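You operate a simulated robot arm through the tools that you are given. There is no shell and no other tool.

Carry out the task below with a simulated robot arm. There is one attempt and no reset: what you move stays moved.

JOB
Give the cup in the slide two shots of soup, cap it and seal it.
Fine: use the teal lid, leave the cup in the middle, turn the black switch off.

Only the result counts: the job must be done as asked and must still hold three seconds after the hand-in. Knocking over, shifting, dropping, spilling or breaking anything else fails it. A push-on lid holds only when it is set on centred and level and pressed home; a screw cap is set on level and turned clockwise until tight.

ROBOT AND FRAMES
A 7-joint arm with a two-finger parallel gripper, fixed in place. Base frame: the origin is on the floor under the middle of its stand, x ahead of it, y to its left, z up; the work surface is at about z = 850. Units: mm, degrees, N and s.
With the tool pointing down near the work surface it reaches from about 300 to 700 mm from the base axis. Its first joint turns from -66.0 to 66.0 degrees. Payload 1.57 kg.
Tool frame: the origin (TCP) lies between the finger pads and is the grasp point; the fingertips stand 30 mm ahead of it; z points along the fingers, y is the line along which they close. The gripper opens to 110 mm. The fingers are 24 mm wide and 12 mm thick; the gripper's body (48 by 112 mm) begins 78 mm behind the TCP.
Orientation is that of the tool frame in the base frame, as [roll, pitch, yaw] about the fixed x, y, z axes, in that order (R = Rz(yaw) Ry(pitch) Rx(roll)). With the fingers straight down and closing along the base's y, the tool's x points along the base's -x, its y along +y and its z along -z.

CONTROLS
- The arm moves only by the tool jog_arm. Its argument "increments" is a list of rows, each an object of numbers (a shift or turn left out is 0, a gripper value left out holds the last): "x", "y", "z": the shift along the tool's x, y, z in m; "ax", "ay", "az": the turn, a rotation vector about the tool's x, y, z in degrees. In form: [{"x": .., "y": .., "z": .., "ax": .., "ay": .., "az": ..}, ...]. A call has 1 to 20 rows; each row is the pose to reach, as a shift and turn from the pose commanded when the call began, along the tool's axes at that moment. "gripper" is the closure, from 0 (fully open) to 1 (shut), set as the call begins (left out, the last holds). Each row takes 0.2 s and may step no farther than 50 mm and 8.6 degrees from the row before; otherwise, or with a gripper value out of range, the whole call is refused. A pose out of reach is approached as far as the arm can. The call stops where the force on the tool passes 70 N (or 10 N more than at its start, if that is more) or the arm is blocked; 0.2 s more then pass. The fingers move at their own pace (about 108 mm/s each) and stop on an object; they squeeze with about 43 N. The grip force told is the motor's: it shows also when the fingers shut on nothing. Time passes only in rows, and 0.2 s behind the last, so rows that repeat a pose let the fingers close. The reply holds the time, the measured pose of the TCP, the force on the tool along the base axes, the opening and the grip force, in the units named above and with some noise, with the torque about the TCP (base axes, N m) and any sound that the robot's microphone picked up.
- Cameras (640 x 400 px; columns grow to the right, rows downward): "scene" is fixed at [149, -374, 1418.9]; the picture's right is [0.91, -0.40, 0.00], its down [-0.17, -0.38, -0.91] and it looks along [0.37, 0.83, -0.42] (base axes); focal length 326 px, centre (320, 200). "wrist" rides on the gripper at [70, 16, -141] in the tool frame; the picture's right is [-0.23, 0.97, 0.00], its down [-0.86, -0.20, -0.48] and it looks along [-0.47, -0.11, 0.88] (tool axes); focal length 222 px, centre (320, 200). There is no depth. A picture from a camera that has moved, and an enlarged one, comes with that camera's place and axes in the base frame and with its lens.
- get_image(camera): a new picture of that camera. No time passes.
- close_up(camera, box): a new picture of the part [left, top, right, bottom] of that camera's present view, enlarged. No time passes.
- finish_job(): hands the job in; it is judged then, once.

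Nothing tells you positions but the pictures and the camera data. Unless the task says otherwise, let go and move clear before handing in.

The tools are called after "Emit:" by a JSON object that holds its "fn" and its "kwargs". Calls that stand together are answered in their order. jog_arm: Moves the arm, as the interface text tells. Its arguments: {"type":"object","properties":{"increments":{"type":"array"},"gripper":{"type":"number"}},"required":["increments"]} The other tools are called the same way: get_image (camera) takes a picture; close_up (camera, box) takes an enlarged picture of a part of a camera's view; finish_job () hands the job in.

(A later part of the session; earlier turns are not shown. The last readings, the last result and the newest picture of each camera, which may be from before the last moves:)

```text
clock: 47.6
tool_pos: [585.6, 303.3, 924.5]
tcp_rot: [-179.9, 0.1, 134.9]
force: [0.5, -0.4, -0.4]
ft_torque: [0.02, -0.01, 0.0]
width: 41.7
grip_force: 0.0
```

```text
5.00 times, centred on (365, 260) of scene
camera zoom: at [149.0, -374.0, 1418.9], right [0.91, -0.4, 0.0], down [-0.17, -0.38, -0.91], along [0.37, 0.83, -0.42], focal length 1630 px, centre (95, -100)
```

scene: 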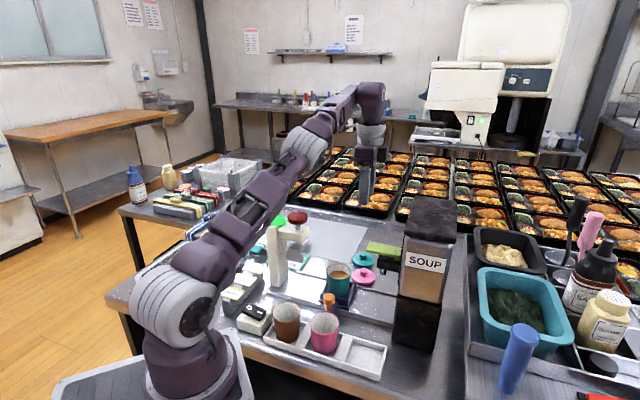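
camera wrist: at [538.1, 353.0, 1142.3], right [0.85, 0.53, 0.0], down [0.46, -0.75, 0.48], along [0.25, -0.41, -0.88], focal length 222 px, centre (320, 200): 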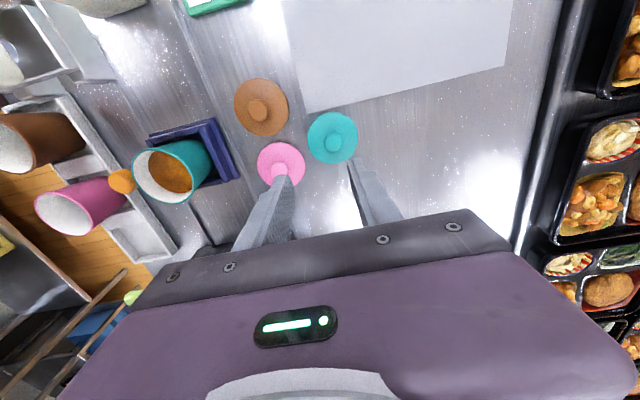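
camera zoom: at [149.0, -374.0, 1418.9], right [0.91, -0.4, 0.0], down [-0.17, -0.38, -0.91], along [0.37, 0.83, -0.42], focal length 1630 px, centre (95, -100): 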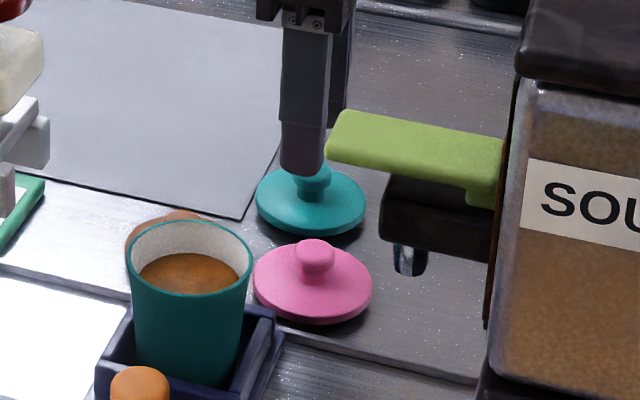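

The knob is centred between the fingers. I'll nudge 2 mm along the slide axis and go down to TCP z 896.

Emit:
{"fn": "jog_arm", "kwargs": {"increments": [{"x": 0.002, "z": 0.006}, {"x": 0.002, "z": 0.013}, {"x": 0.002, "z": 0.02}, {"x": 0.002, "z": 0.026}, {"x": 0.002, "z": 0.0285}, {"x": 0.002, "z": 0.0285}], "gripper": 0.62}}

Emit:
{"fn": "close_up", "kwargs": {"camera": "wrist", "box": [240, 110, 400, 230]}}

Emit:
{"fn": "close_up", "kwargs": {"camera": "scene", "box": [340, 235, 390, 285]}}

```text
clock: 49.0
tool_pos: [584.3, 306.8, 897.0]
tcp_rot: [180.0, 0.0, 134.8]
force: [-0.7, 0.6, -0.2]
ft_torque: [-0.01, 0.0, 0.04]
width: 42.1
grip_force: 0.0
```

```text
3.33 times, centred on (320, 170) of wrist
camera zoom: at [546.5, 366.6, 1036.8], right [0.85, 0.53, 0.0], down [0.46, -0.75, 0.48], along [0.25, -0.41, -0.88], focal length 740 px, centre (320, 300)
```

zoom: 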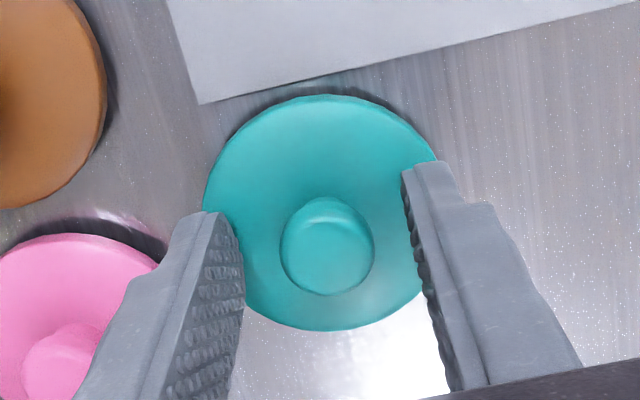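

```text
8.00 times, centred on (365, 260) of scene
camera zoom: at [149.0, -374.0, 1418.9], right [0.91, -0.4, 0.0], down [-0.17, -0.38, -0.91], along [0.37, 0.83, -0.42], focal length 2609 px, centre (-40, -280)
```

zoom: 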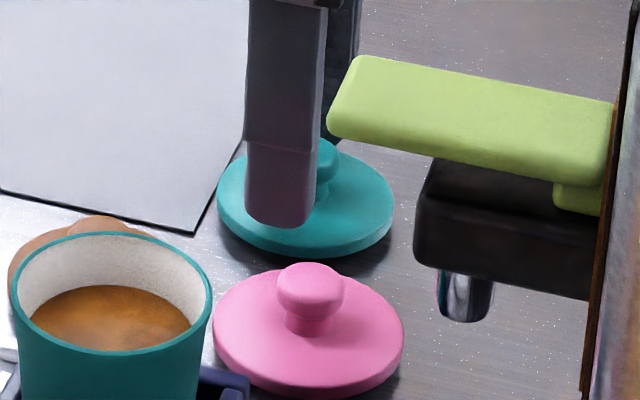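

The fingertips straddle the knob just above the flange. I'll lower 2.5 mm more and close.

Emit:
{"fn": "jog_arm", "kwargs": {"increments": [{"z": 0.0012}, {"z": 0.0025}, {"z": 0.0025}], "gripper": 0.62}}

Emit:
{"fn": "jog_arm", "kwargs": {"increments": [{"z": 0.0}, {"z": 0.0}, {"z": 0.0}], "gripper": 1.0}}

Emit:
{"fn": "close_up", "kwargs": {"camera": "wrist", "box": [240, 110, 400, 230]}}

Emit:
{"fn": "close_up", "kwargs": {"camera": "scene", "box": [340, 235, 390, 285]}}

```text
clock: 49.8
tool_pos: [584.9, 306.5, 894.1]
tcp_rot: [-179.9, 0.0, 134.9]
force: [0.2, 0.7, -0.7]
ft_torque: [0.02, -0.01, -0.02]
width: 41.9
grip_force: 0.0
```

```text
clock: 50.6
tool_pos: [583.0, 306.0, 893.7]
tcp_rot: [-180.0, 0.0, 134.8]
force: [-0.2, -0.3, 0.4]
ft_torque: [-0.01, -0.02, 0.04]
width: 16.2
grip_force: 31.6
```

```text
3.33 times, centred on (320, 170) of wrist
camera zoom: at [546.6, 366.8, 1034.6], right [0.85, 0.53, 0.0], down [0.46, -0.75, 0.48], along [0.25, -0.41, -0.88], focal length 740 px, centre (320, 300)
```

zoom: 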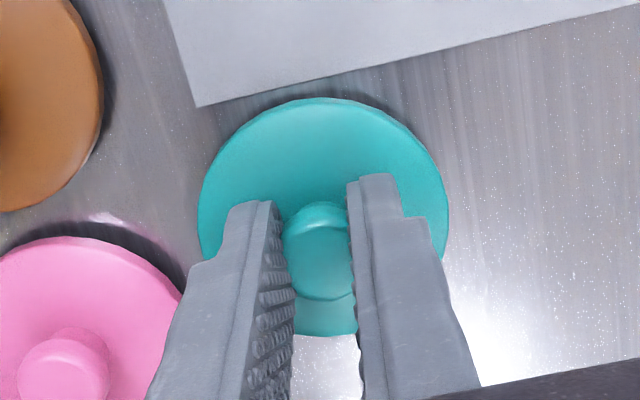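

```text
8.00 times, centred on (365, 260) of scene
camera zoom: at [149.0, -374.0, 1418.9], right [0.91, -0.4, 0.0], down [-0.17, -0.38, -0.91], along [0.37, 0.83, -0.42], focal length 2609 px, centre (-40, -280)
```

zoom: 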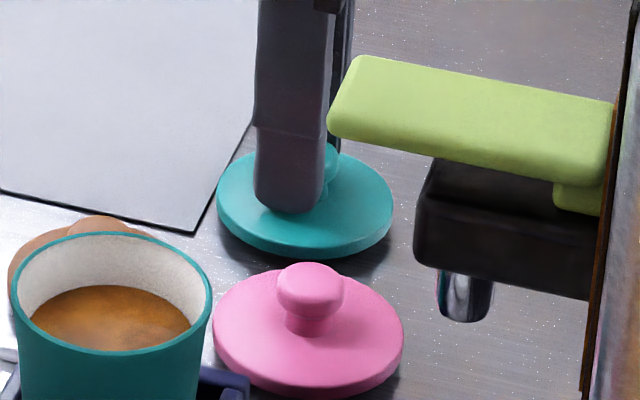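

The fingers have closed on the stem at 16 mm, with the wider head above them. I'll lift 40 mm and check that the lid hangs level.

Emit:
{"fn": "jog_arm", "kwargs": {"increments": [{"z": 0.0}, {"z": -0.003}, {"z": -0.01}, {"z": -0.02}, {"z": -0.03}, {"z": -0.04}, {"z": -0.04}], "gripper": 1.0}}

Emit:
{"fn": "close_up", "kwargs": {"camera": "wrist", "box": [240, 110, 400, 230]}}

Emit:
{"fn": "close_up", "kwargs": {"camera": "scene", "box": [330, 215, 390, 275]}}

```text
clock: 52.2
tool_pos: [583.6, 305.7, 934.8]
tcp_rot: [-180.0, 0.0, 135.0]
force: [0.1, -0.2, 0.2]
ft_torque: [-0.01, 0.02, 0.01]
width: 16.2
grip_force: 32.2
```

```text
3.33 times, centred on (320, 170) of wrist
camera zoom: at [545.9, 366.4, 1074.4], right [0.85, 0.53, 0.0], down [0.46, -0.75, 0.48], along [0.25, -0.41, -0.88], focal length 740 px, centre (320, 300)
```

zoom: 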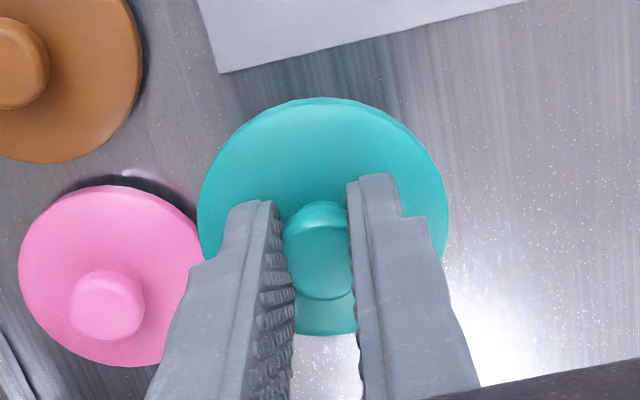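

```text
6.67 times, centred on (360, 245) of scene
camera zoom: at [149.0, -374.0, 1418.9], right [0.91, -0.4, 0.0], down [-0.17, -0.38, -0.91], along [0.37, 0.83, -0.42], focal length 2174 px, centre (53, -100)
```

zoom: 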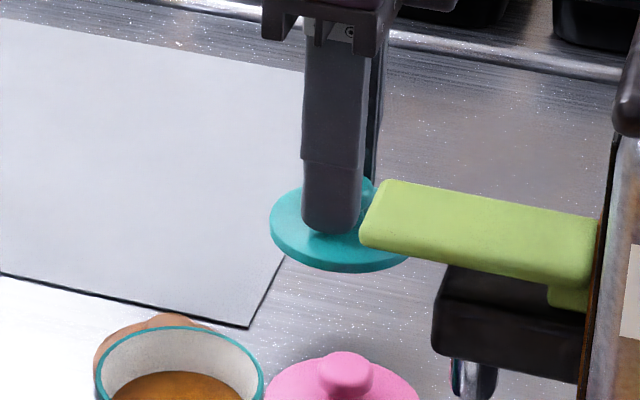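

The lid is held rigidly and level, centred within 2 mm of the TCP. I'll lift and carry it partway toward the cup, stopping beside it for a precise cup measurement.

Emit:
{"fn": "jog_arm", "kwargs": {"increments": [{"y": 0, "z": -0.02}, {"y": -0.01, "z": -0.045}, {"y": -0.03, "z": -0.07}, {"y": -0.055, "z": -0.08}, {"y": -0.075, "z": -0.08}, {"y": -0.083, "z": -0.08}, {"y": -0.083, "z": -0.08}, {"y": -0.083, "z": -0.08}], "gripper": 1.0}}

Emit:
{"fn": "get_image", "kwargs": {"camera": "wrist"}}

Emit:
{"fn": "close_up", "kwargs": {"camera": "wrist", "box": [150, 80, 310, 200]}}

Emit:
{"fn": "close_up", "kwargs": {"camera": "scene", "box": [300, 200, 420, 310]}}

```text
clock: 54.0
tool_pos: [524.8, 247.5, 1012.6]
tcp_rot: [-179.9, 0.0, 134.9]
force: [0.4, 1.1, -0.4]
ft_torque: [0.0, -0.03, 0.01]
width: 16.1
grip_force: 31.6
```

```text
taken
camera wrist: at [487.2, 309.1, 1153.7], right [0.85, 0.53, 0.0], down [0.46, -0.75, 0.48], along [0.25, -0.41, -0.88], focal length 222 px, centre (320, 200)
```

wrist: 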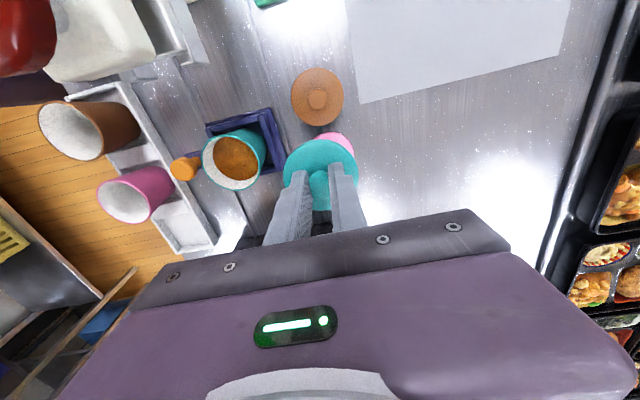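

```text
3.33 times, centred on (230, 140) of wrist
camera zoom: at [487.2, 309.1, 1153.7], right [0.85, 0.53, 0.0], down [0.46, -0.75, 0.48], along [0.25, -0.41, -0.88], focal length 740 px, centre (620, 400)
```

zoom: 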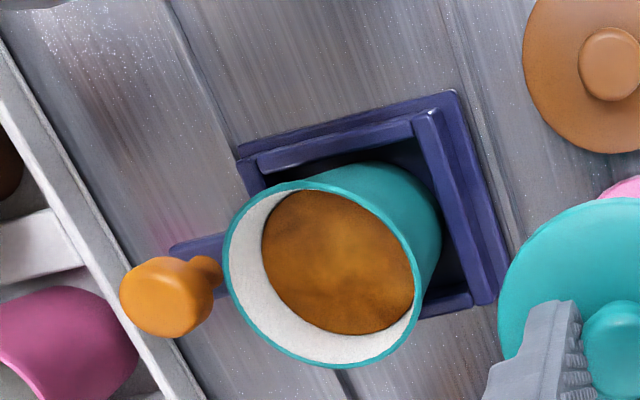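

```text
3.64 times, centred on (360, 255) of scene
camera zoom: at [149.0, -374.0, 1418.9], right [0.91, -0.4, 0.0], down [-0.17, -0.38, -0.91], along [0.37, 0.83, -0.42], focal length 1186 px, centre (174, 0)
```

zoom: 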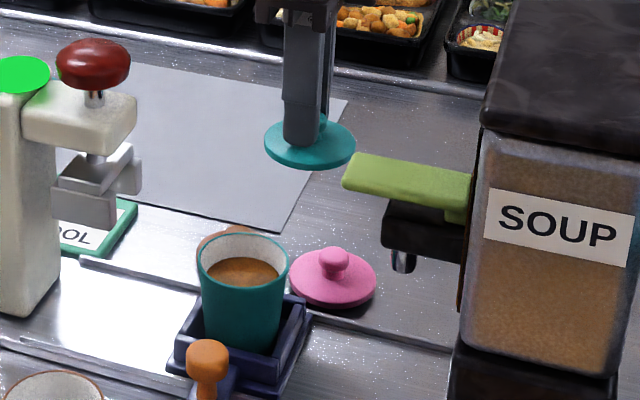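

From several views the cup centre is about (448.4,195) with the rim at z about 932. I'll bring the lid over it, hovering about 20 mm above the rim, and then align using both cameras.

Emit:
{"fn": "jog_arm", "kwargs": {"increments": [{"x": 0.004, "y": -0.015}, {"x": 0.008, "y": -0.035}, {"x": 0.012, "y": -0.055}, {"x": 0.016, "y": -0.075}, {"x": 0.0183, "y": -0.088}, {"x": 0.0183, "y": -0.0921, "z": 0.005}, {"x": 0.0183, "y": -0.0921, "z": 0.015}, {"x": 0.0183, "y": -0.0921, "z": 0.017}, {"x": 0.0183, "y": -0.0921, "z": 0.017}], "gripper": 1.0}}

Emit:
{"fn": "close_up", "kwargs": {"camera": "wrist", "box": [240, 90, 400, 210]}}

Emit:
{"fn": "close_up", "kwargs": {"camera": "scene", "box": [310, 235, 370, 305]}}

Emit:
{"fn": "close_up", "kwargs": {"camera": "scene", "box": [260, 190, 400, 310]}}

```text
clock: 56.0
tool_pos: [447.5, 195.1, 996.2]
tcp_rot: [-180.0, 0.0, 134.8]
force: [0.2, -0.4, -0.3]
ft_torque: [0.05, -0.04, -0.01]
width: 16.4
grip_force: 31.6
```

```text
3.33 times, centred on (320, 150) of wrist
camera zoom: at [408.6, 256.3, 1137.0], right [0.85, 0.53, 0.0], down [0.46, -0.75, 0.48], along [0.25, -0.41, -0.88], focal length 740 px, centre (320, 367)
```

zoom: 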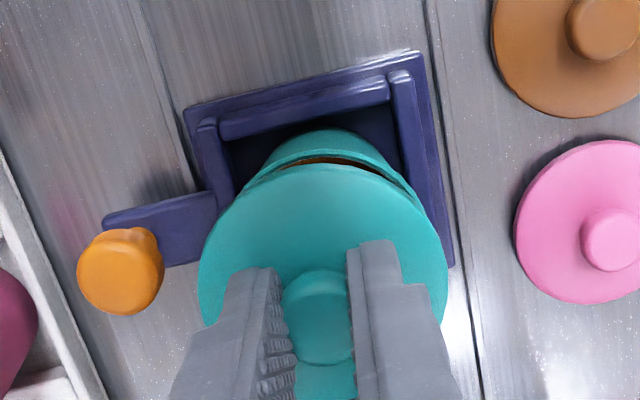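

```text
5.71 times, centred on (340, 270) of scene
camera zoom: at [149.0, -374.0, 1418.9], right [0.91, -0.4, 0.0], down [-0.17, -0.38, -0.91], along [0.37, 0.83, -0.42], focal length 1863 px, centre (206, -200)
```

zoom: 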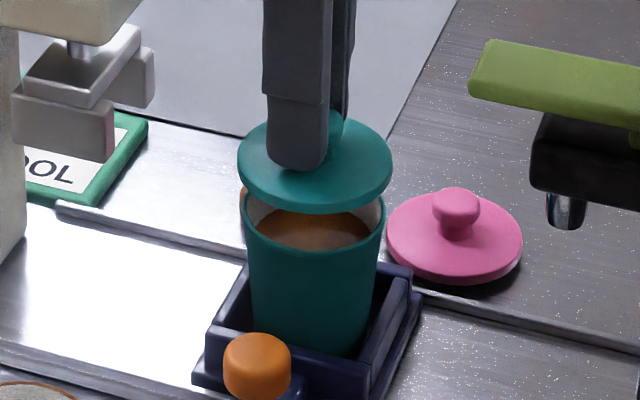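

```text
3.33 times, centred on (330, 250) of scene
camera zoom: at [149.0, -374.0, 1418.9], right [0.91, -0.4, 0.0], down [-0.17, -0.38, -0.91], along [0.37, 0.83, -0.42], focal length 1087 px, centre (287, 33)
```

zoom: 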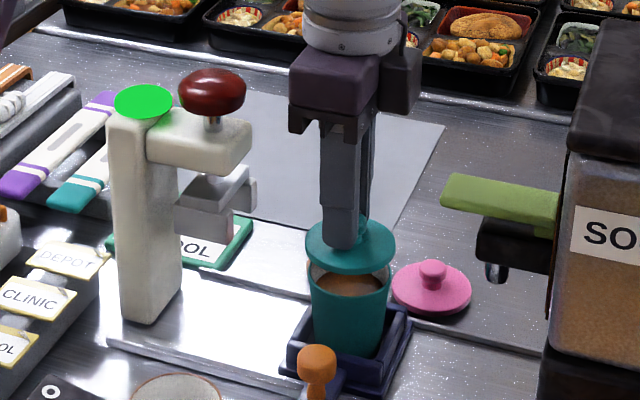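

The scene view shows the lid and cup aligned across the picture to within half a millimetre. Next I'll check the other direction in the wrist view.

Emit:
{"fn": "close_up", "kwargs": {"camera": "wrist", "box": [280, 115, 360, 170]}}

Emit:
{"fn": "close_up", "kwargs": {"camera": "scene", "box": [320, 250, 360, 290]}}

```text
7.27 times, centred on (320, 142) of wrist
camera zoom: at [408.6, 256.3, 1137.0], right [0.85, 0.53, 0.0], down [0.46, -0.75, 0.48], along [0.25, -0.41, -0.88], focal length 1615 px, centre (320, 618)
```

zoom: 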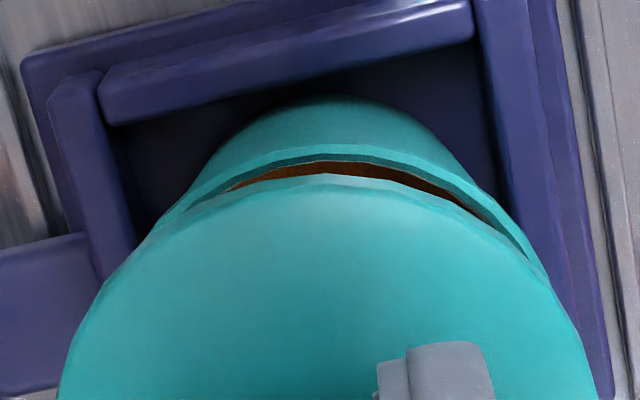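

```text
10.00 times, centred on (340, 270) of scene
camera zoom: at [149.0, -374.0, 1418.9], right [0.91, -0.4, 0.0], down [-0.17, -0.38, -0.91], along [0.37, 0.83, -0.42], focal length 3261 px, centre (120, -500)
```

zoom: 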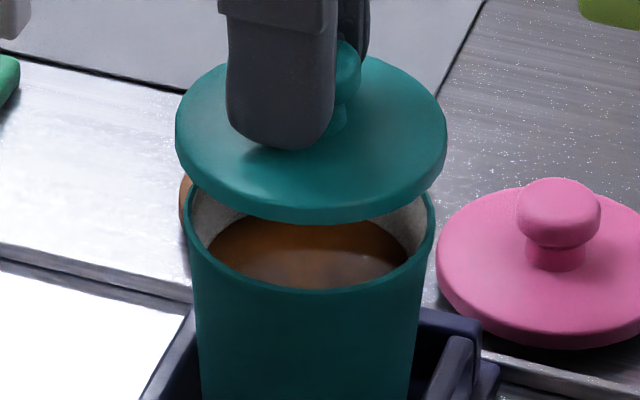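

The cup is about 0.8 mm further out than the lid, so I'll correct that and descend slowly to just above the rim.

Emit:
{"fn": "jog_arm", "kwargs": {"increments": [{"y": 0.0008, "z": 0.003}, {"y": 0.0008, "z": 0.007}, {"y": 0.0008, "z": 0.01}, {"y": 0.0008, "z": 0.013}, {"y": 0.0008, "z": 0.013}], "gripper": 1.0}}

Emit:
{"fn": "close_up", "kwargs": {"camera": "scene", "box": [320, 250, 360, 290]}}

Emit:
{"fn": "close_up", "kwargs": {"camera": "wrist", "box": [280, 115, 360, 170]}}

```text
clock: 57.2
tool_pos: [446.1, 195.4, 983.3]
tcp_rot: [-179.9, 0.0, 134.9]
force: [0.1, -0.1, 0.5]
ft_torque: [-0.01, -0.02, -0.01]
width: 16.0
grip_force: 32.0
```

```text
10.00 times, centred on (340, 270) of scene
camera zoom: at [149.0, -374.0, 1418.9], right [0.91, -0.4, 0.0], down [-0.17, -0.38, -0.91], along [0.37, 0.83, -0.42], focal length 3261 px, centre (120, -500)
```

zoom: 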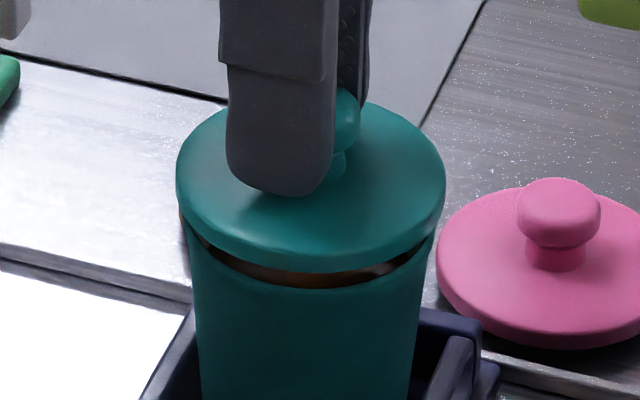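

```text
7.27 times, centred on (320, 142) of wrist
camera zoom: at [409.0, 256.4, 1123.7], right [0.85, 0.53, 0.0], down [0.46, -0.75, 0.48], along [0.25, -0.41, -0.88], focal length 1615 px, centre (320, 618)
```

zoom: 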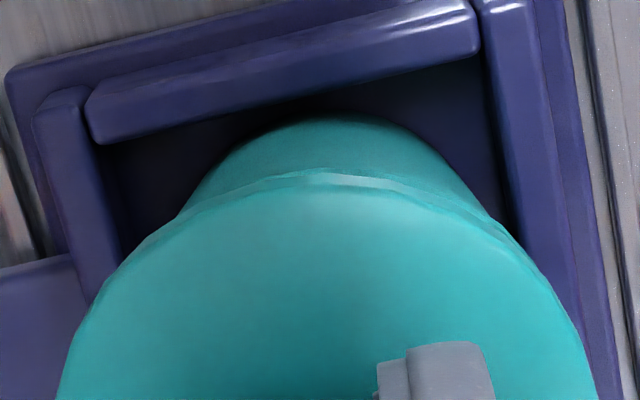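

The lid is about 6 mm above the rim and well aligned. I'll lower it in 1 mm steps until there's contact.

Emit:
{"fn": "jog_arm", "kwargs": {"increments": [{"z": 0.001}, {"z": 0.002}, {"z": 0.003}, {"z": 0.004}, {"z": 0.005}, {"z": 0.006}, {"z": 0.006}], "gripper": 1.0}}

Emit:
{"fn": "close_up", "kwargs": {"camera": "scene", "box": [320, 250, 360, 290]}}

```text
clock: 58.8
tool_pos: [447.6, 195.5, 978.8]
tcp_rot: [179.9, 0.1, 134.9]
force: [-1.0, 0.4, -0.2]
ft_torque: [-0.04, 0.05, -0.01]
width: 16.2
grip_force: 31.6
```

```text
10.00 times, centred on (340, 270) of scene
camera zoom: at [149.0, -374.0, 1418.9], right [0.91, -0.4, 0.0], down [-0.17, -0.38, -0.91], along [0.37, 0.83, -0.42], focal length 3261 px, centre (120, -500)
```

zoom: 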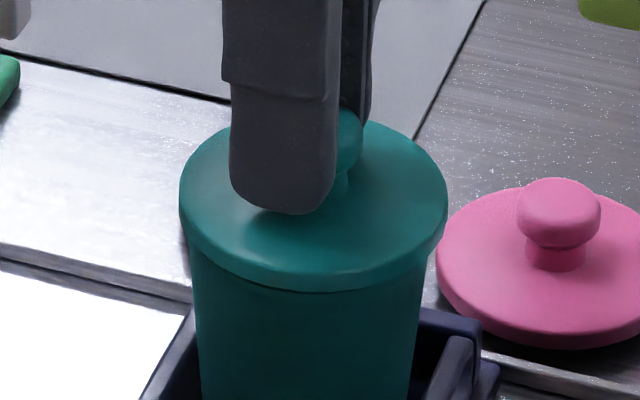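

Emit:
{"fn": "close_up", "kwargs": {"camera": "wrist", "box": [280, 115, 360, 170]}}

Emit:
{"fn": "close_up", "kwargs": {"camera": "scene", "box": [325, 255, 355, 285]}}

```text
7.27 times, centred on (320, 142) of wrist
camera zoom: at [409.9, 256.5, 1118.1], right [0.85, 0.53, 0.0], down [0.46, -0.75, 0.48], along [0.25, -0.41, -0.88], focal length 1615 px, centre (320, 618)
```

zoom: 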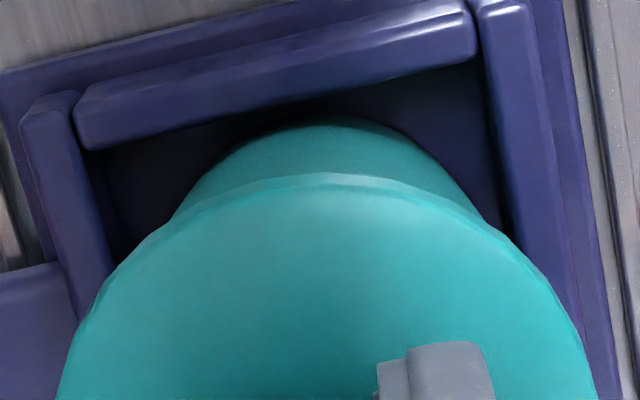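

```text
13.33 times, centred on (340, 270) of scene
camera zoom: at [149.0, -374.0, 1418.9], right [0.91, -0.4, 0.0], down [-0.17, -0.38, -0.91], along [0.37, 0.83, -0.42], focal length 4348 px, centre (53, -733)
```

zoom: 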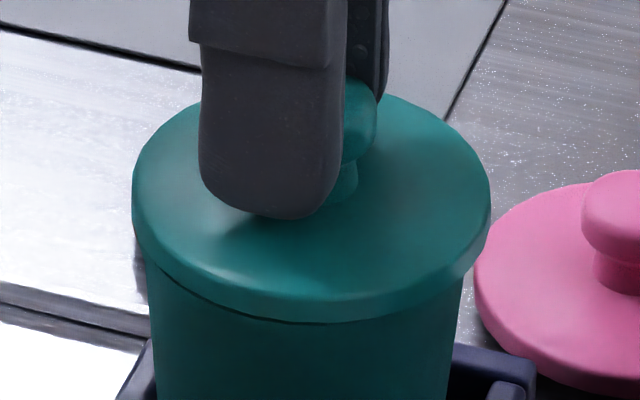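

The lid drifted about 0.7 mm toward the dispenser on the way down, with no contact yet. I'll correct that and lower further in small steps.

Emit:
{"fn": "jog_arm", "kwargs": {"increments": [{"x": 0.0008, "z": 0}, {"x": 0.0008, "z": 0}, {"x": 0.0008, "z": 0.001}, {"x": 0.0008, "z": 0.002}, {"x": 0.0008, "z": 0.002}], "gripper": 1.0}}

Emit:
{"fn": "close_up", "kwargs": {"camera": "scene", "box": [325, 255, 355, 285]}}

Emit:
{"fn": "close_up", "kwargs": {"camera": "wrist", "box": [280, 115, 360, 170]}}

```text
clock: 60.0
tool_pos: [446.8, 196.7, 975.6]
tcp_rot: [180.0, 0.1, 135.0]
force: [-0.9, -0.4, 0.0]
ft_torque: [0.01, -0.03, -0.01]
width: 16.0
grip_force: 32.0
```

```text
13.33 times, centred on (340, 270) of scene
camera zoom: at [149.0, -374.0, 1418.9], right [0.91, -0.4, 0.0], down [-0.17, -0.38, -0.91], along [0.37, 0.83, -0.42], focal length 4348 px, centre (53, -733)
```

zoom: 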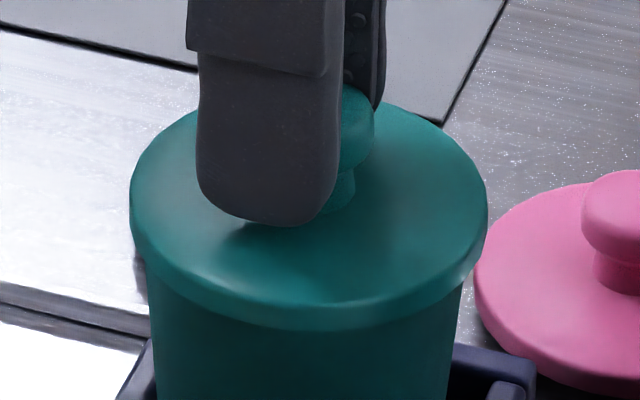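

```text
7.27 times, centred on (320, 142) of wrist
camera zoom: at [409.9, 257.4, 1115.9], right [0.85, 0.53, 0.0], down [0.46, -0.75, 0.48], along [0.25, -0.41, -0.88], focal length 1615 px, centre (320, 618)
```

zoom: 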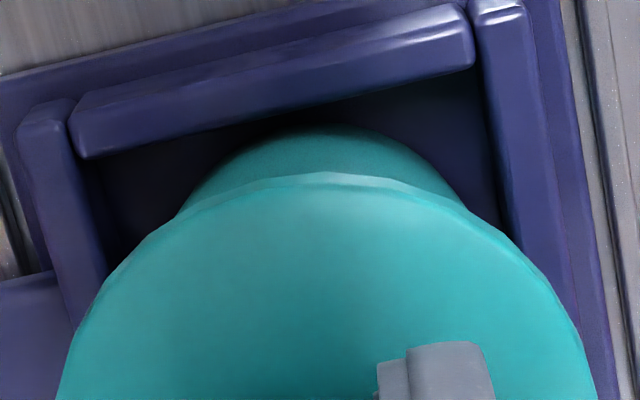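

Sideways drift is now about +0.9 mm outward. I'll correct it before contact, then continue down.

Emit:
{"fn": "jog_arm", "kwargs": {"increments": [{"y": -0.0009, "z": -0.0005}, {"y": -0.0009, "z": -0.0005}, {"y": -0.0009, "z": 0.0}, {"y": -0.0009, "z": 0.0}], "gripper": 1.0}}

Emit:
{"fn": "close_up", "kwargs": {"camera": "scene", "box": [325, 255, 355, 285]}}

Emit:
{"fn": "close_up", "kwargs": {"camera": "wrist", "box": [280, 115, 360, 170]}}

```text
clock: 61.0
tool_pos: [447.1, 196.3, 976.5]
tcp_rot: [-180.0, -0.1, 134.9]
force: [0.5, -0.1, 0.4]
ft_torque: [0.0, 0.0, 0.01]
width: 16.2
grip_force: 31.8
```

```text
13.33 times, centred on (340, 270) of scene
camera zoom: at [149.0, -374.0, 1418.9], right [0.91, -0.4, 0.0], down [-0.17, -0.38, -0.91], along [0.37, 0.83, -0.42], focal length 4348 px, centre (53, -733)
```

zoom: 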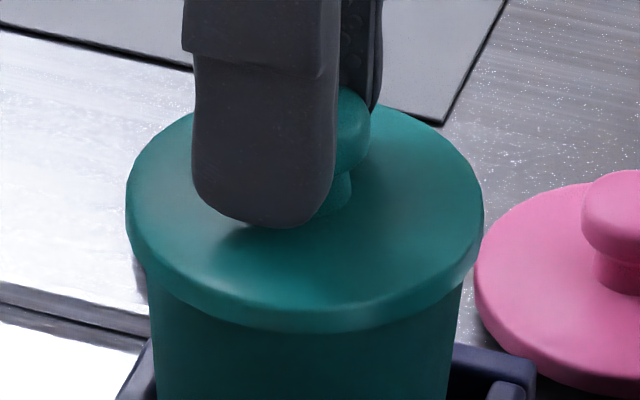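

```text
7.27 times, centred on (320, 142) of wrist
camera zoom: at [408.9, 257.0, 1116.1], right [0.85, 0.53, 0.0], down [0.46, -0.75, 0.48], along [0.25, -0.41, -0.88], focal length 1615 px, centre (320, 618)
```

zoom: 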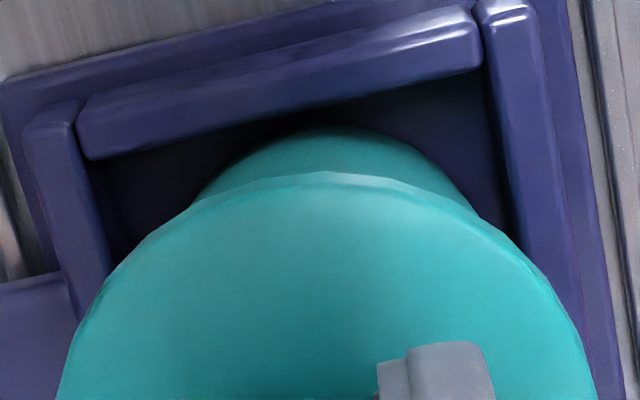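

Alignment is now within about 0.3 mm both ways. I'll lower in 1 mm steps, looking for contact.

Emit:
{"fn": "jog_arm", "kwargs": {"increments": [{"x": -0.0003, "z": 0.001}, {"x": -0.0003, "z": 0.002}, {"x": -0.0003, "z": 0.003}, {"x": -0.0003, "z": 0.004}, {"x": -0.0003, "z": 0.004}], "gripper": 1.0}}

Emit:
{"fn": "close_up", "kwargs": {"camera": "scene", "box": [325, 255, 355, 285]}}

Emit:
{"fn": "close_up", "kwargs": {"camera": "wrist", "box": [280, 115, 360, 170]}}

```text
clock: 62.2
tool_pos: [446.0, 195.5, 972.8]
tcp_rot: [180.0, -0.1, 134.9]
force: [3.2, 2.5, 22.3]
ft_torque: [0.13, -0.38, 0.0]
width: 16.5
grip_force: 31.0
heard: snap
```

```text
13.33 times, centred on (340, 270) of scene
camera zoom: at [148.8, -374.0, 1419.0], right [0.91, -0.4, 0.0], down [-0.17, -0.38, -0.91], along [0.37, 0.83, -0.42], focal length 4348 px, centre (53, -733)
```

zoom: 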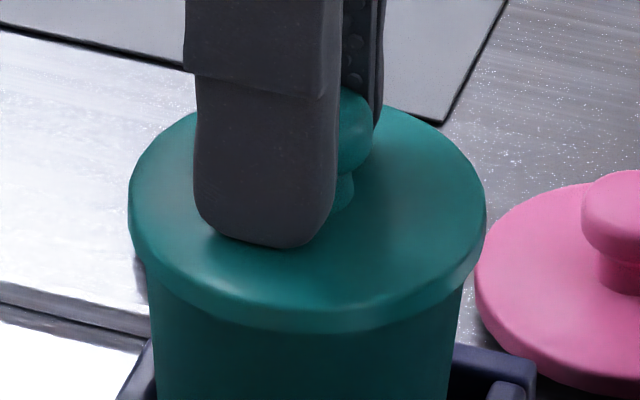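

```text
7.27 times, centred on (320, 142) of wrist
camera zoom: at [408.7, 256.5, 1112.2], right [0.85, 0.53, 0.0], down [0.46, -0.75, 0.48], along [0.25, -0.41, -0.88], focal length 1615 px, centre (320, 618)
```

zoom: 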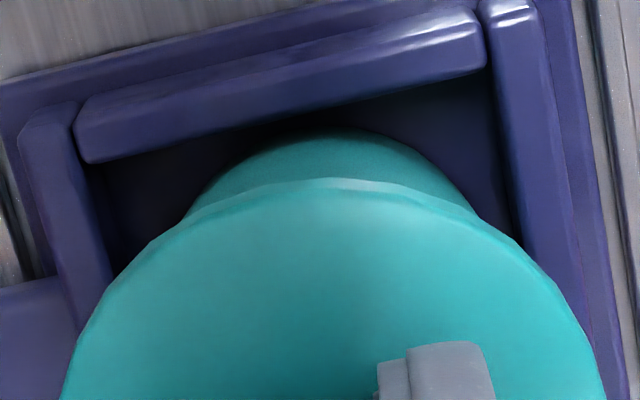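

A "snap" came as the lid pressed home, with 22 N on the tool. I'll open the fingers and lift straight off, then check the lid is level and centred.

Emit:
{"fn": "jog_arm", "kwargs": {"increments": [{"z": 0.0}, {"z": 0.0}], "gripper": 0.62}}

Emit:
{"fn": "jog_arm", "kwargs": {"increments": [{"z": -0.005}, {"z": -0.015}, {"z": -0.03}, {"z": -0.06}, {"z": -0.09}, {"z": -0.12}, {"z": -0.12}], "gripper": 0.62}}

Emit:
{"fn": "close_up", "kwargs": {"camera": "scene", "box": [310, 240, 370, 300]}}

Emit:
{"fn": "close_up", "kwargs": {"camera": "wrist", "box": [260, 80, 400, 190]}}

```text
clock: 62.8
tool_pos: [445.2, 195.0, 971.4]
tcp_rot: [-179.9, -0.1, 134.9]
force: [-0.3, -0.8, 10.2]
ft_torque: [0.0, -0.01, 0.01]
width: 36.1
grip_force: 0.1
```

```text
clock: 64.4
tool_pos: [444.5, 194.7, 1092.8]
tcp_rot: [180.0, 0.0, 134.8]
force: [-0.1, 0.2, -0.2]
ft_torque: [0.0, -0.01, 0.01]
width: 42.1
grip_force: 0.0
```

```text
6.67 times, centred on (340, 270) of scene
camera zoom: at [149.0, -374.0, 1418.9], right [0.91, -0.4, 0.0], down [-0.17, -0.38, -0.91], along [0.37, 0.83, -0.42], focal length 2174 px, centre (187, -267)
```

zoom: 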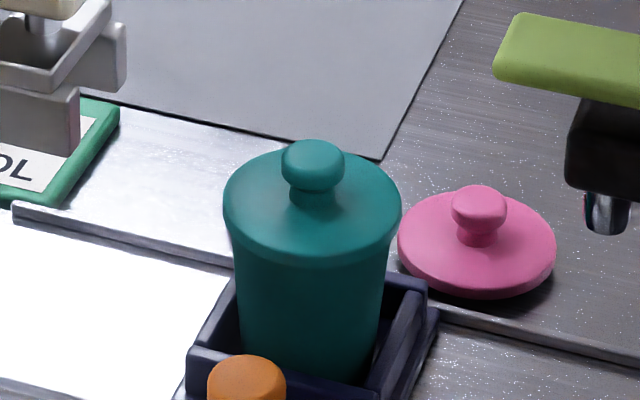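

```text
3.64 times, centred on (330, 135) of wrist
camera zoom: at [407.2, 255.2, 1232.7], right [0.85, 0.53, 0.0], down [0.46, -0.75, 0.48], along [0.25, -0.41, -0.88], focal length 808 px, centre (284, 436)
```

zoom: 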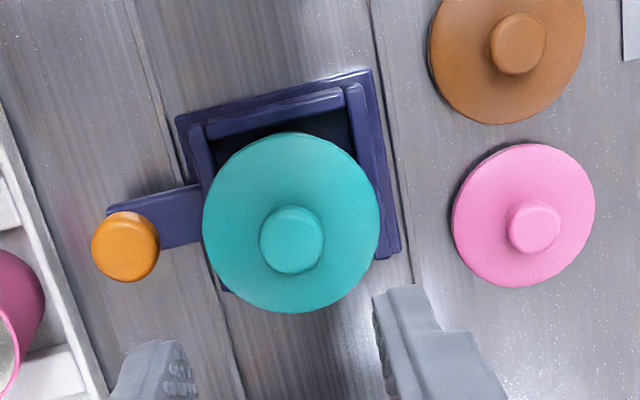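

The lid is level and centred. Before sliding to the press I'll check that its head leaves room for the lid and its knob.

Emit:
{"fn": "close_up", "kwargs": {"camera": "scene", "box": [260, 200, 330, 280]}}

Emit:
{"fn": "get_image", "kwargs": {"camera": "wrist"}}

Emit:
{"fn": "close_up", "kwargs": {"camera": "scene", "box": [280, 225, 320, 265]}}

```text
5.00 times, centred on (295, 240) of scene
camera zoom: at [149.0, -374.0, 1418.9], right [0.91, -0.4, 0.0], down [-0.17, -0.38, -0.91], along [0.37, 0.83, -0.42], focal length 1630 px, centre (445, 0)
```

zoom: 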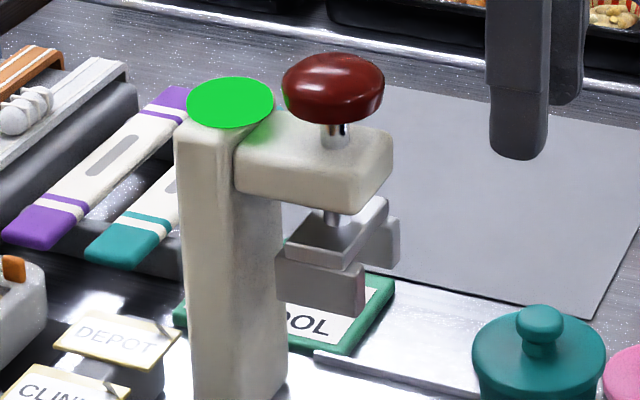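

```text
taken
camera wrist: at [407.2, 255.2, 1232.7], right [0.85, 0.53, 0.0], down [0.46, -0.75, 0.48], along [0.25, -0.41, -0.88], focal length 222 px, centre (320, 200)
```

wrist: 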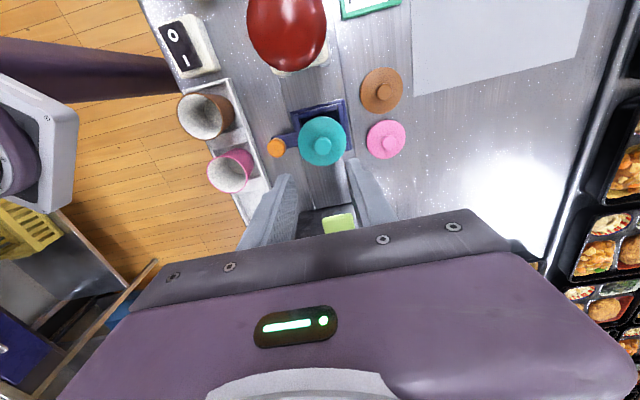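

```text
10.00 times, centred on (300, 245) of scene
camera zoom: at [149.0, -374.0, 1418.9], right [0.91, -0.4, 0.0], down [-0.17, -0.38, -0.91], along [0.37, 0.83, -0.42], focal length 3261 px, centre (520, -250)
```

zoom: 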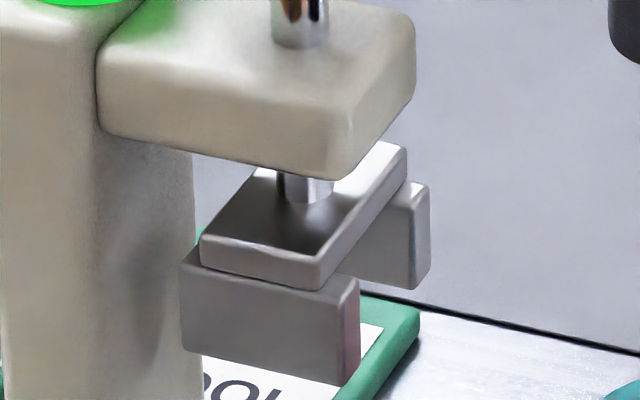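

The press head's legs end at about z 951, roughly 13 mm above the lid flange, and the lid's knob fits between them. I'll go back to the orange knob to slide the cup to the press.

Emit:
{"fn": "jog_arm", "kwargs": {"increments": [{"x": 0, "y": -0.03, "z": -0.034, "ax": 0}, {"x": -0.001, "y": -0.07, "z": -0.034, "ax": -6.25}, {"x": -0.0015, "y": -0.11, "z": -0.034, "ax": -12.5}, {"x": -0.0015, "y": -0.1163, "z": -0.034, "ax": -12.5}, {"x": -0.0015, "y": -0.1163, "z": -0.034, "ax": -12.5}, {"x": -0.0015, "y": -0.1163, "z": -0.034, "ax": -12.5}], "gripper": 0.655}}

Emit:
{"fn": "get_image", "kwargs": {"camera": "wrist"}}

Emit:
{"fn": "close_up", "kwargs": {"camera": "wrist", "box": [330, 0, 490, 110]}}

```text
clock: 65.8
tool_pos: [364.1, 112.5, 1127.0]
tcp_rot: [167.4, -0.1, 134.9]
force: [-0.6, 0.5, 1.0]
ft_torque: [0.02, -0.02, 0.0]
width: 38.2
grip_force: 0.0
```

```text
taken
camera wrist: at [305.3, 151.4, 1266.2], right [0.83, 0.51, 0.21], down [0.39, -0.82, 0.42], along [0.39, -0.27, -0.88], focal length 222 px, centre (320, 200)
```

wrist: 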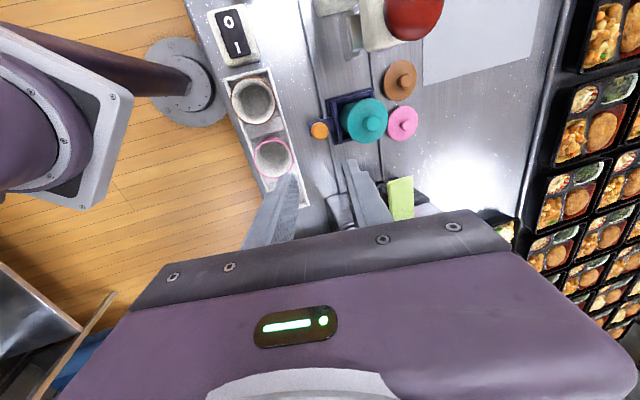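

```text
3.64 times, centred on (410, 55) of wrist
camera zoom: at [305.3, 151.4, 1266.2], right [0.83, 0.51, 0.21], down [0.39, -0.82, 0.42], along [0.39, -0.27, -0.88], focal length 808 px, centre (-7, 727)
```

zoom: 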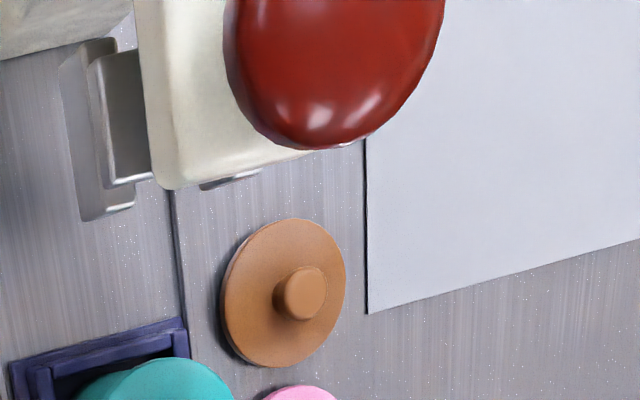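

Aligned with the knob's approach line apart from 1.8 mm sideways, which I'll correct while advancing.

Emit:
{"fn": "jog_arm", "kwargs": {"increments": [{"y": -0.0018, "z": 0.03}, {"y": -0.0018, "z": 0.07}, {"y": -0.0018, "z": 0.11}, {"y": -0.0018, "z": 0.15}, {"y": -0.0018, "z": 0.168}, {"y": -0.0018, "z": 0.178}, {"y": -0.0018, "z": 0.178}], "gripper": 0.655}}

Emit:
{"fn": "close_up", "kwargs": {"camera": "wrist", "box": [240, 110, 440, 235]}}

Emit:
{"fn": "close_up", "kwargs": {"camera": "scene", "box": [290, 230, 390, 320]}}

```text
clock: 67.4
tool_pos: [390.0, 138.2, 951.3]
tcp_rot: [167.5, 0.1, 135.0]
force: [0.2, 0.7, 0.9]
ft_torque: [0.03, 0.0, -0.02]
width: 37.9
grip_force: 0.1
```

```text
3.20 times, centred on (340, 172) of wrist
camera zoom: at [330.7, 177.6, 1092.3], right [0.83, 0.51, 0.21], down [0.39, -0.82, 0.42], along [0.39, -0.27, -0.88], focal length 711 px, centre (256, 288)
```

zoom: 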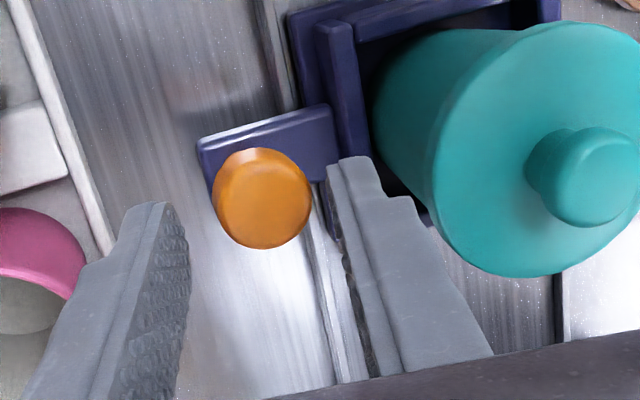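

```text
4.44 times, centred on (340, 275) of scene
camera zoom: at [149.0, -374.0, 1418.9], right [0.91, -0.4, 0.0], down [-0.17, -0.38, -0.91], along [0.37, 0.83, -0.42], focal length 1449 px, centre (231, -133)
```

zoom: 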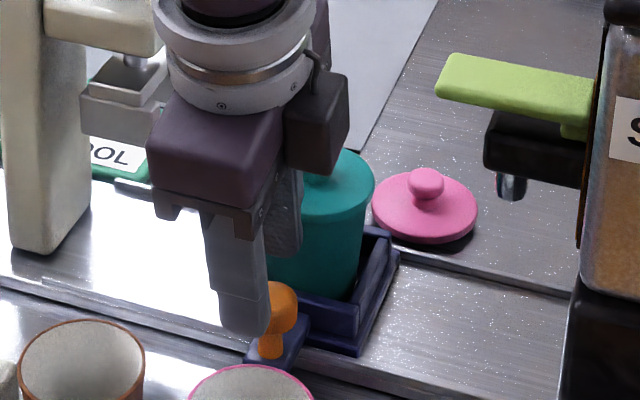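

Aligned. Final 36 mm, then grip.

Emit:
{"fn": "jog_arm", "kwargs": {"increments": [{"z": 0.008}, {"z": 0.016}, {"z": 0.024}, {"z": 0.03}, {"z": 0.036}, {"z": 0.036}], "gripper": 0.655}}

Emit:
{"fn": "jog_arm", "kwargs": {"increments": [{"z": 0.0}, {"z": 0.0}, {"z": 0.0}], "gripper": 1.0}}

Emit:
{"fn": "close_up", "kwargs": {"camera": "wrist", "box": [240, 110, 440, 235]}}

```text
clock: 68.8
tool_pos: [396.2, 144.5, 916.3]
tcp_rot: [167.5, 0.1, 134.9]
force: [0.2, 0.3, 0.1]
ft_torque: [0.01, 0.01, -0.04]
width: 38.1
grip_force: 0.1
```

```text
clock: 69.6
tool_pos: [396.4, 144.8, 915.9]
tcp_rot: [167.5, -0.1, 135.1]
force: [3.2, 3.0, -2.4]
ft_torque: [-0.18, 0.12, -0.01]
width: 26.5
grip_force: 37.9
```

```text
3.20 times, centred on (340, 172) of wrist
camera zoom: at [336.6, 183.3, 1057.7], right [0.83, 0.51, 0.21], down [0.39, -0.82, 0.42], along [0.39, -0.27, -0.88], focal length 711 px, centre (256, 288)
```

zoom: 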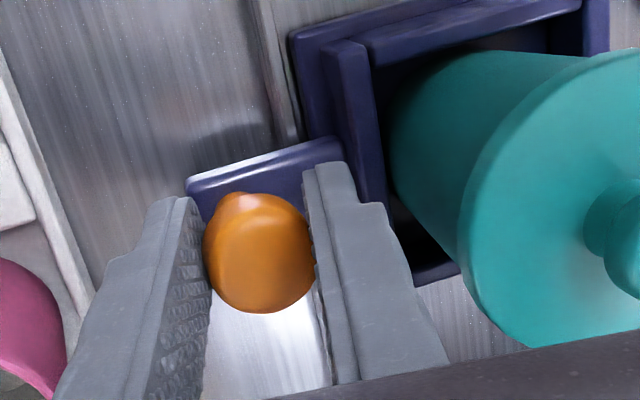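

Gripped. I'll slide 60 mm toward the press first.

Emit:
{"fn": "jog_arm", "kwargs": {"increments": [{"x": 0.002}, {"x": 0.006}, {"x": 0.011}, {"x": 0.017}, {"x": 0.024}, {"x": 0.031}, {"x": 0.038}, {"x": 0.045}, {"x": 0.052}, {"x": 0.057}, {"x": 0.06}, {"x": 0.06}], "gripper": 1.0}}

Emit:
{"fn": "get_image", "kwargs": {"camera": "wrist"}}

Emit:
{"fn": "close_up", "kwargs": {"camera": "scene", "box": [240, 210, 370, 320]}}

```text
clock: 72.2
tool_pos: [354.1, 187.3, 915.9]
tcp_rot: [167.6, 0.0, 135.0]
force: [7.0, 6.2, -10.9]
ft_torque: [-0.11, 0.08, -0.03]
width: 26.4
grip_force: 37.3
```

```text
taken
camera wrist: at [294.9, 225.5, 1056.8], right [0.83, 0.51, 0.21], down [0.39, -0.82, 0.42], along [0.39, -0.27, -0.88], focal length 222 px, centre (320, 200)
```

wrist: 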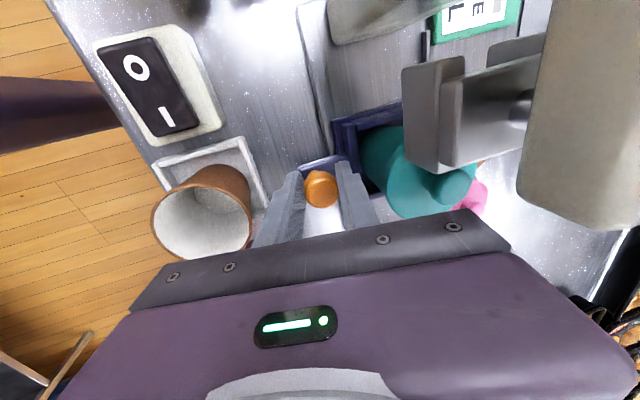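

```text
3.64 times, centred on (305, 265) of scene
camera zoom: at [149.3, -373.7, 1419.0], right [0.91, -0.4, 0.0], down [-0.17, -0.38, -0.91], along [0.37, 0.83, -0.42], focal length 1186 px, centre (374, -36)
```

zoom: 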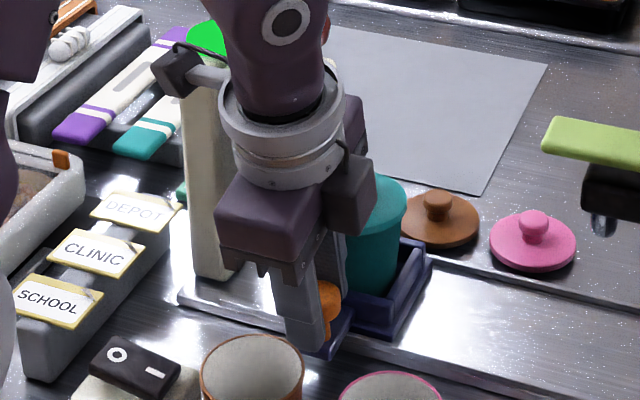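

The carriage is moving well and the press legs look clear of the lid. I'll take the next 22 mm and check again.

Emit:
{"fn": "jog_arm", "kwargs": {"increments": [{"x": 0.002}, {"x": 0.006}, {"x": 0.011}, {"x": 0.016}, {"x": 0.02}, {"x": 0.022}, {"x": 0.022}], "gripper": 1.0}}

Emit:
{"fn": "get_image", "kwargs": {"camera": "wrist"}}

Emit:
{"fn": "close_up", "kwargs": {"camera": "wrist", "box": [330, 60, 530, 220]}}

Emit:
{"fn": "close_up", "kwargs": {"camera": "scene", "box": [240, 210, 370, 320]}}

```text
clock: 73.8
tool_pos: [339.0, 202.2, 917.4]
tcp_rot: [167.4, 0.0, 135.0]
force: [2.9, 2.8, -9.3]
ft_torque: [-0.28, 0.1, 0.0]
width: 26.5
grip_force: 37.3
```

```text
taken
camera wrist: at [279.2, 240.9, 1057.6], right [0.83, 0.51, 0.21], down [0.39, -0.82, 0.42], along [0.39, -0.27, -0.88], focal length 222 px, centre (320, 200)
```

wrist: 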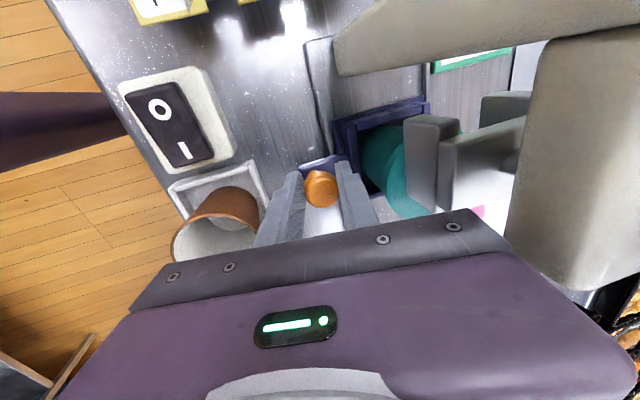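

```text
2.50 times, centred on (430, 140) of wrist
camera zoom: at [279.2, 240.9, 1057.6], right [0.83, 0.51, 0.21], down [0.39, -0.82, 0.42], along [0.39, -0.27, -0.88], focal length 555 px, centre (45, 350)
```

zoom: 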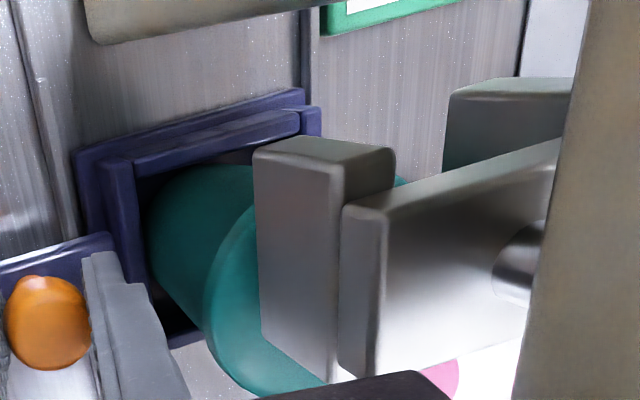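

```text
3.64 times, centred on (305, 265) of scene
camera zoom: at [149.2, -373.8, 1419.0], right [0.91, -0.4, 0.0], down [-0.17, -0.38, -0.91], along [0.37, 0.83, -0.42], focal length 1186 px, centre (374, -36)
```

zoom: 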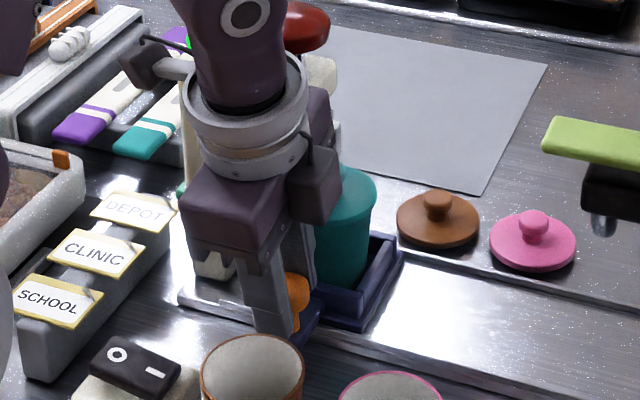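

Still clear. I'll approach the last 21 mm slowly, watching for a stop.

Emit:
{"fn": "jog_arm", "kwargs": {"increments": [{"x": 0.003}, {"x": 0.006}, {"x": 0.009}, {"x": 0.012}, {"x": 0.014}, {"x": 0.016}, {"x": 0.016}], "gripper": 1.0}}

Emit:
{"fn": "close_up", "kwargs": {"camera": "wrist", "box": [330, 60, 530, 220]}}

Emit:
{"fn": "close_up", "kwargs": {"camera": "scene", "box": [240, 210, 370, 320]}}

```text
clock: 75.4
tool_pos: [327.6, 213.7, 917.5]
tcp_rot: [167.4, 0.0, 134.8]
force: [-1.2, -0.7, 27.4]
ft_torque: [-0.15, 0.09, 0.01]
width: 26.4
grip_force: 37.2
```

```text
2.50 times, centred on (430, 140) of wrist
camera zoom: at [267.8, 252.0, 1057.4], right [0.83, 0.51, 0.21], down [0.39, -0.82, 0.42], along [0.39, -0.27, -0.88], focal length 555 px, centre (45, 350)
```

zoom: 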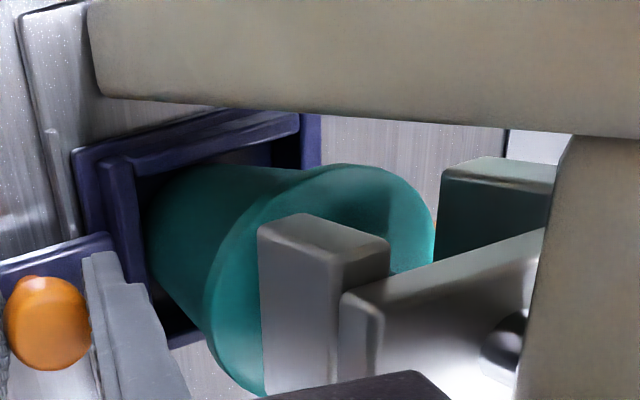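

```text
3.64 times, centred on (305, 265) of scene
camera zoom: at [148.7, -374.2, 1418.9], right [0.91, -0.4, 0.0], down [-0.17, -0.38, -0.91], along [0.37, 0.83, -0.42], focal length 1186 px, centre (374, -36)
```

zoom: 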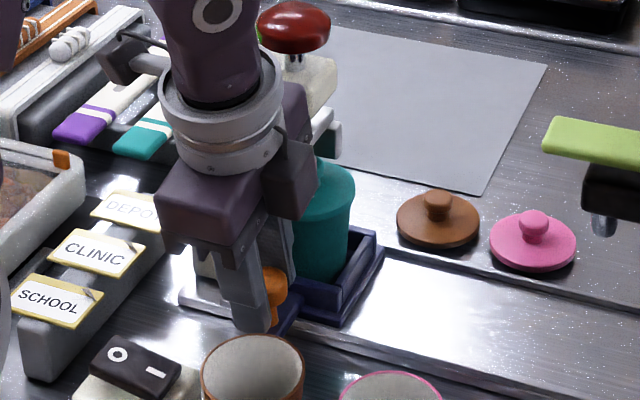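

About 5 mm remain to centre under the press head, at u about 77. I'll creep in.

Emit:
{"fn": "jog_arm", "kwargs": {"increments": [{"x": 0.0015}, {"x": 0.003}, {"x": 0.004}, {"x": 0.005}, {"x": 0.005}], "gripper": 1.0}}

Emit:
{"fn": "close_up", "kwargs": {"camera": "wrist", "box": [330, 60, 530, 220]}}

Emit:
{"fn": "close_up", "kwargs": {"camera": "scene", "box": [260, 200, 350, 310]}}

```text
clock: 76.6
tool_pos: [322.8, 216.8, 917.9]
tcp_rot: [167.5, 0.0, 134.9]
force: [-0.5, 1.6, 10.5]
ft_torque: [-0.27, 0.03, 0.02]
width: 26.3
grip_force: 37.1
```

```text
2.50 times, centred on (430, 140) of wrist
camera zoom: at [264.6, 255.6, 1057.1], right [0.83, 0.51, 0.21], down [0.39, -0.82, 0.42], along [0.39, -0.27, -0.88], focal length 555 px, centre (45, 350)
```

zoom: 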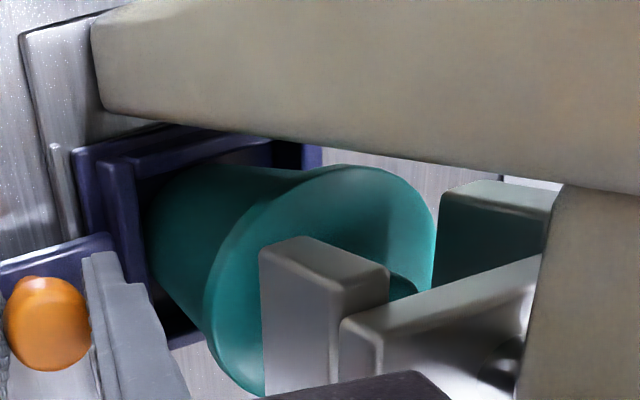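

```text
3.64 times, centred on (305, 255) of scene
camera zoom: at [148.9, -374.0, 1419.0], right [0.91, -0.4, 0.0], down [-0.17, -0.38, -0.91], along [0.37, 0.83, -0.42], focal length 1186 px, centre (374, 0)
```

zoom: 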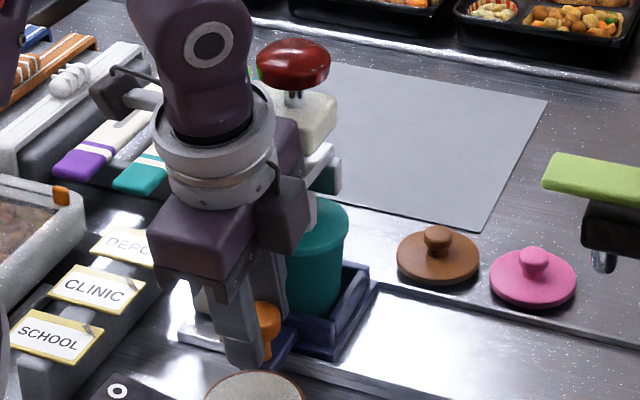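

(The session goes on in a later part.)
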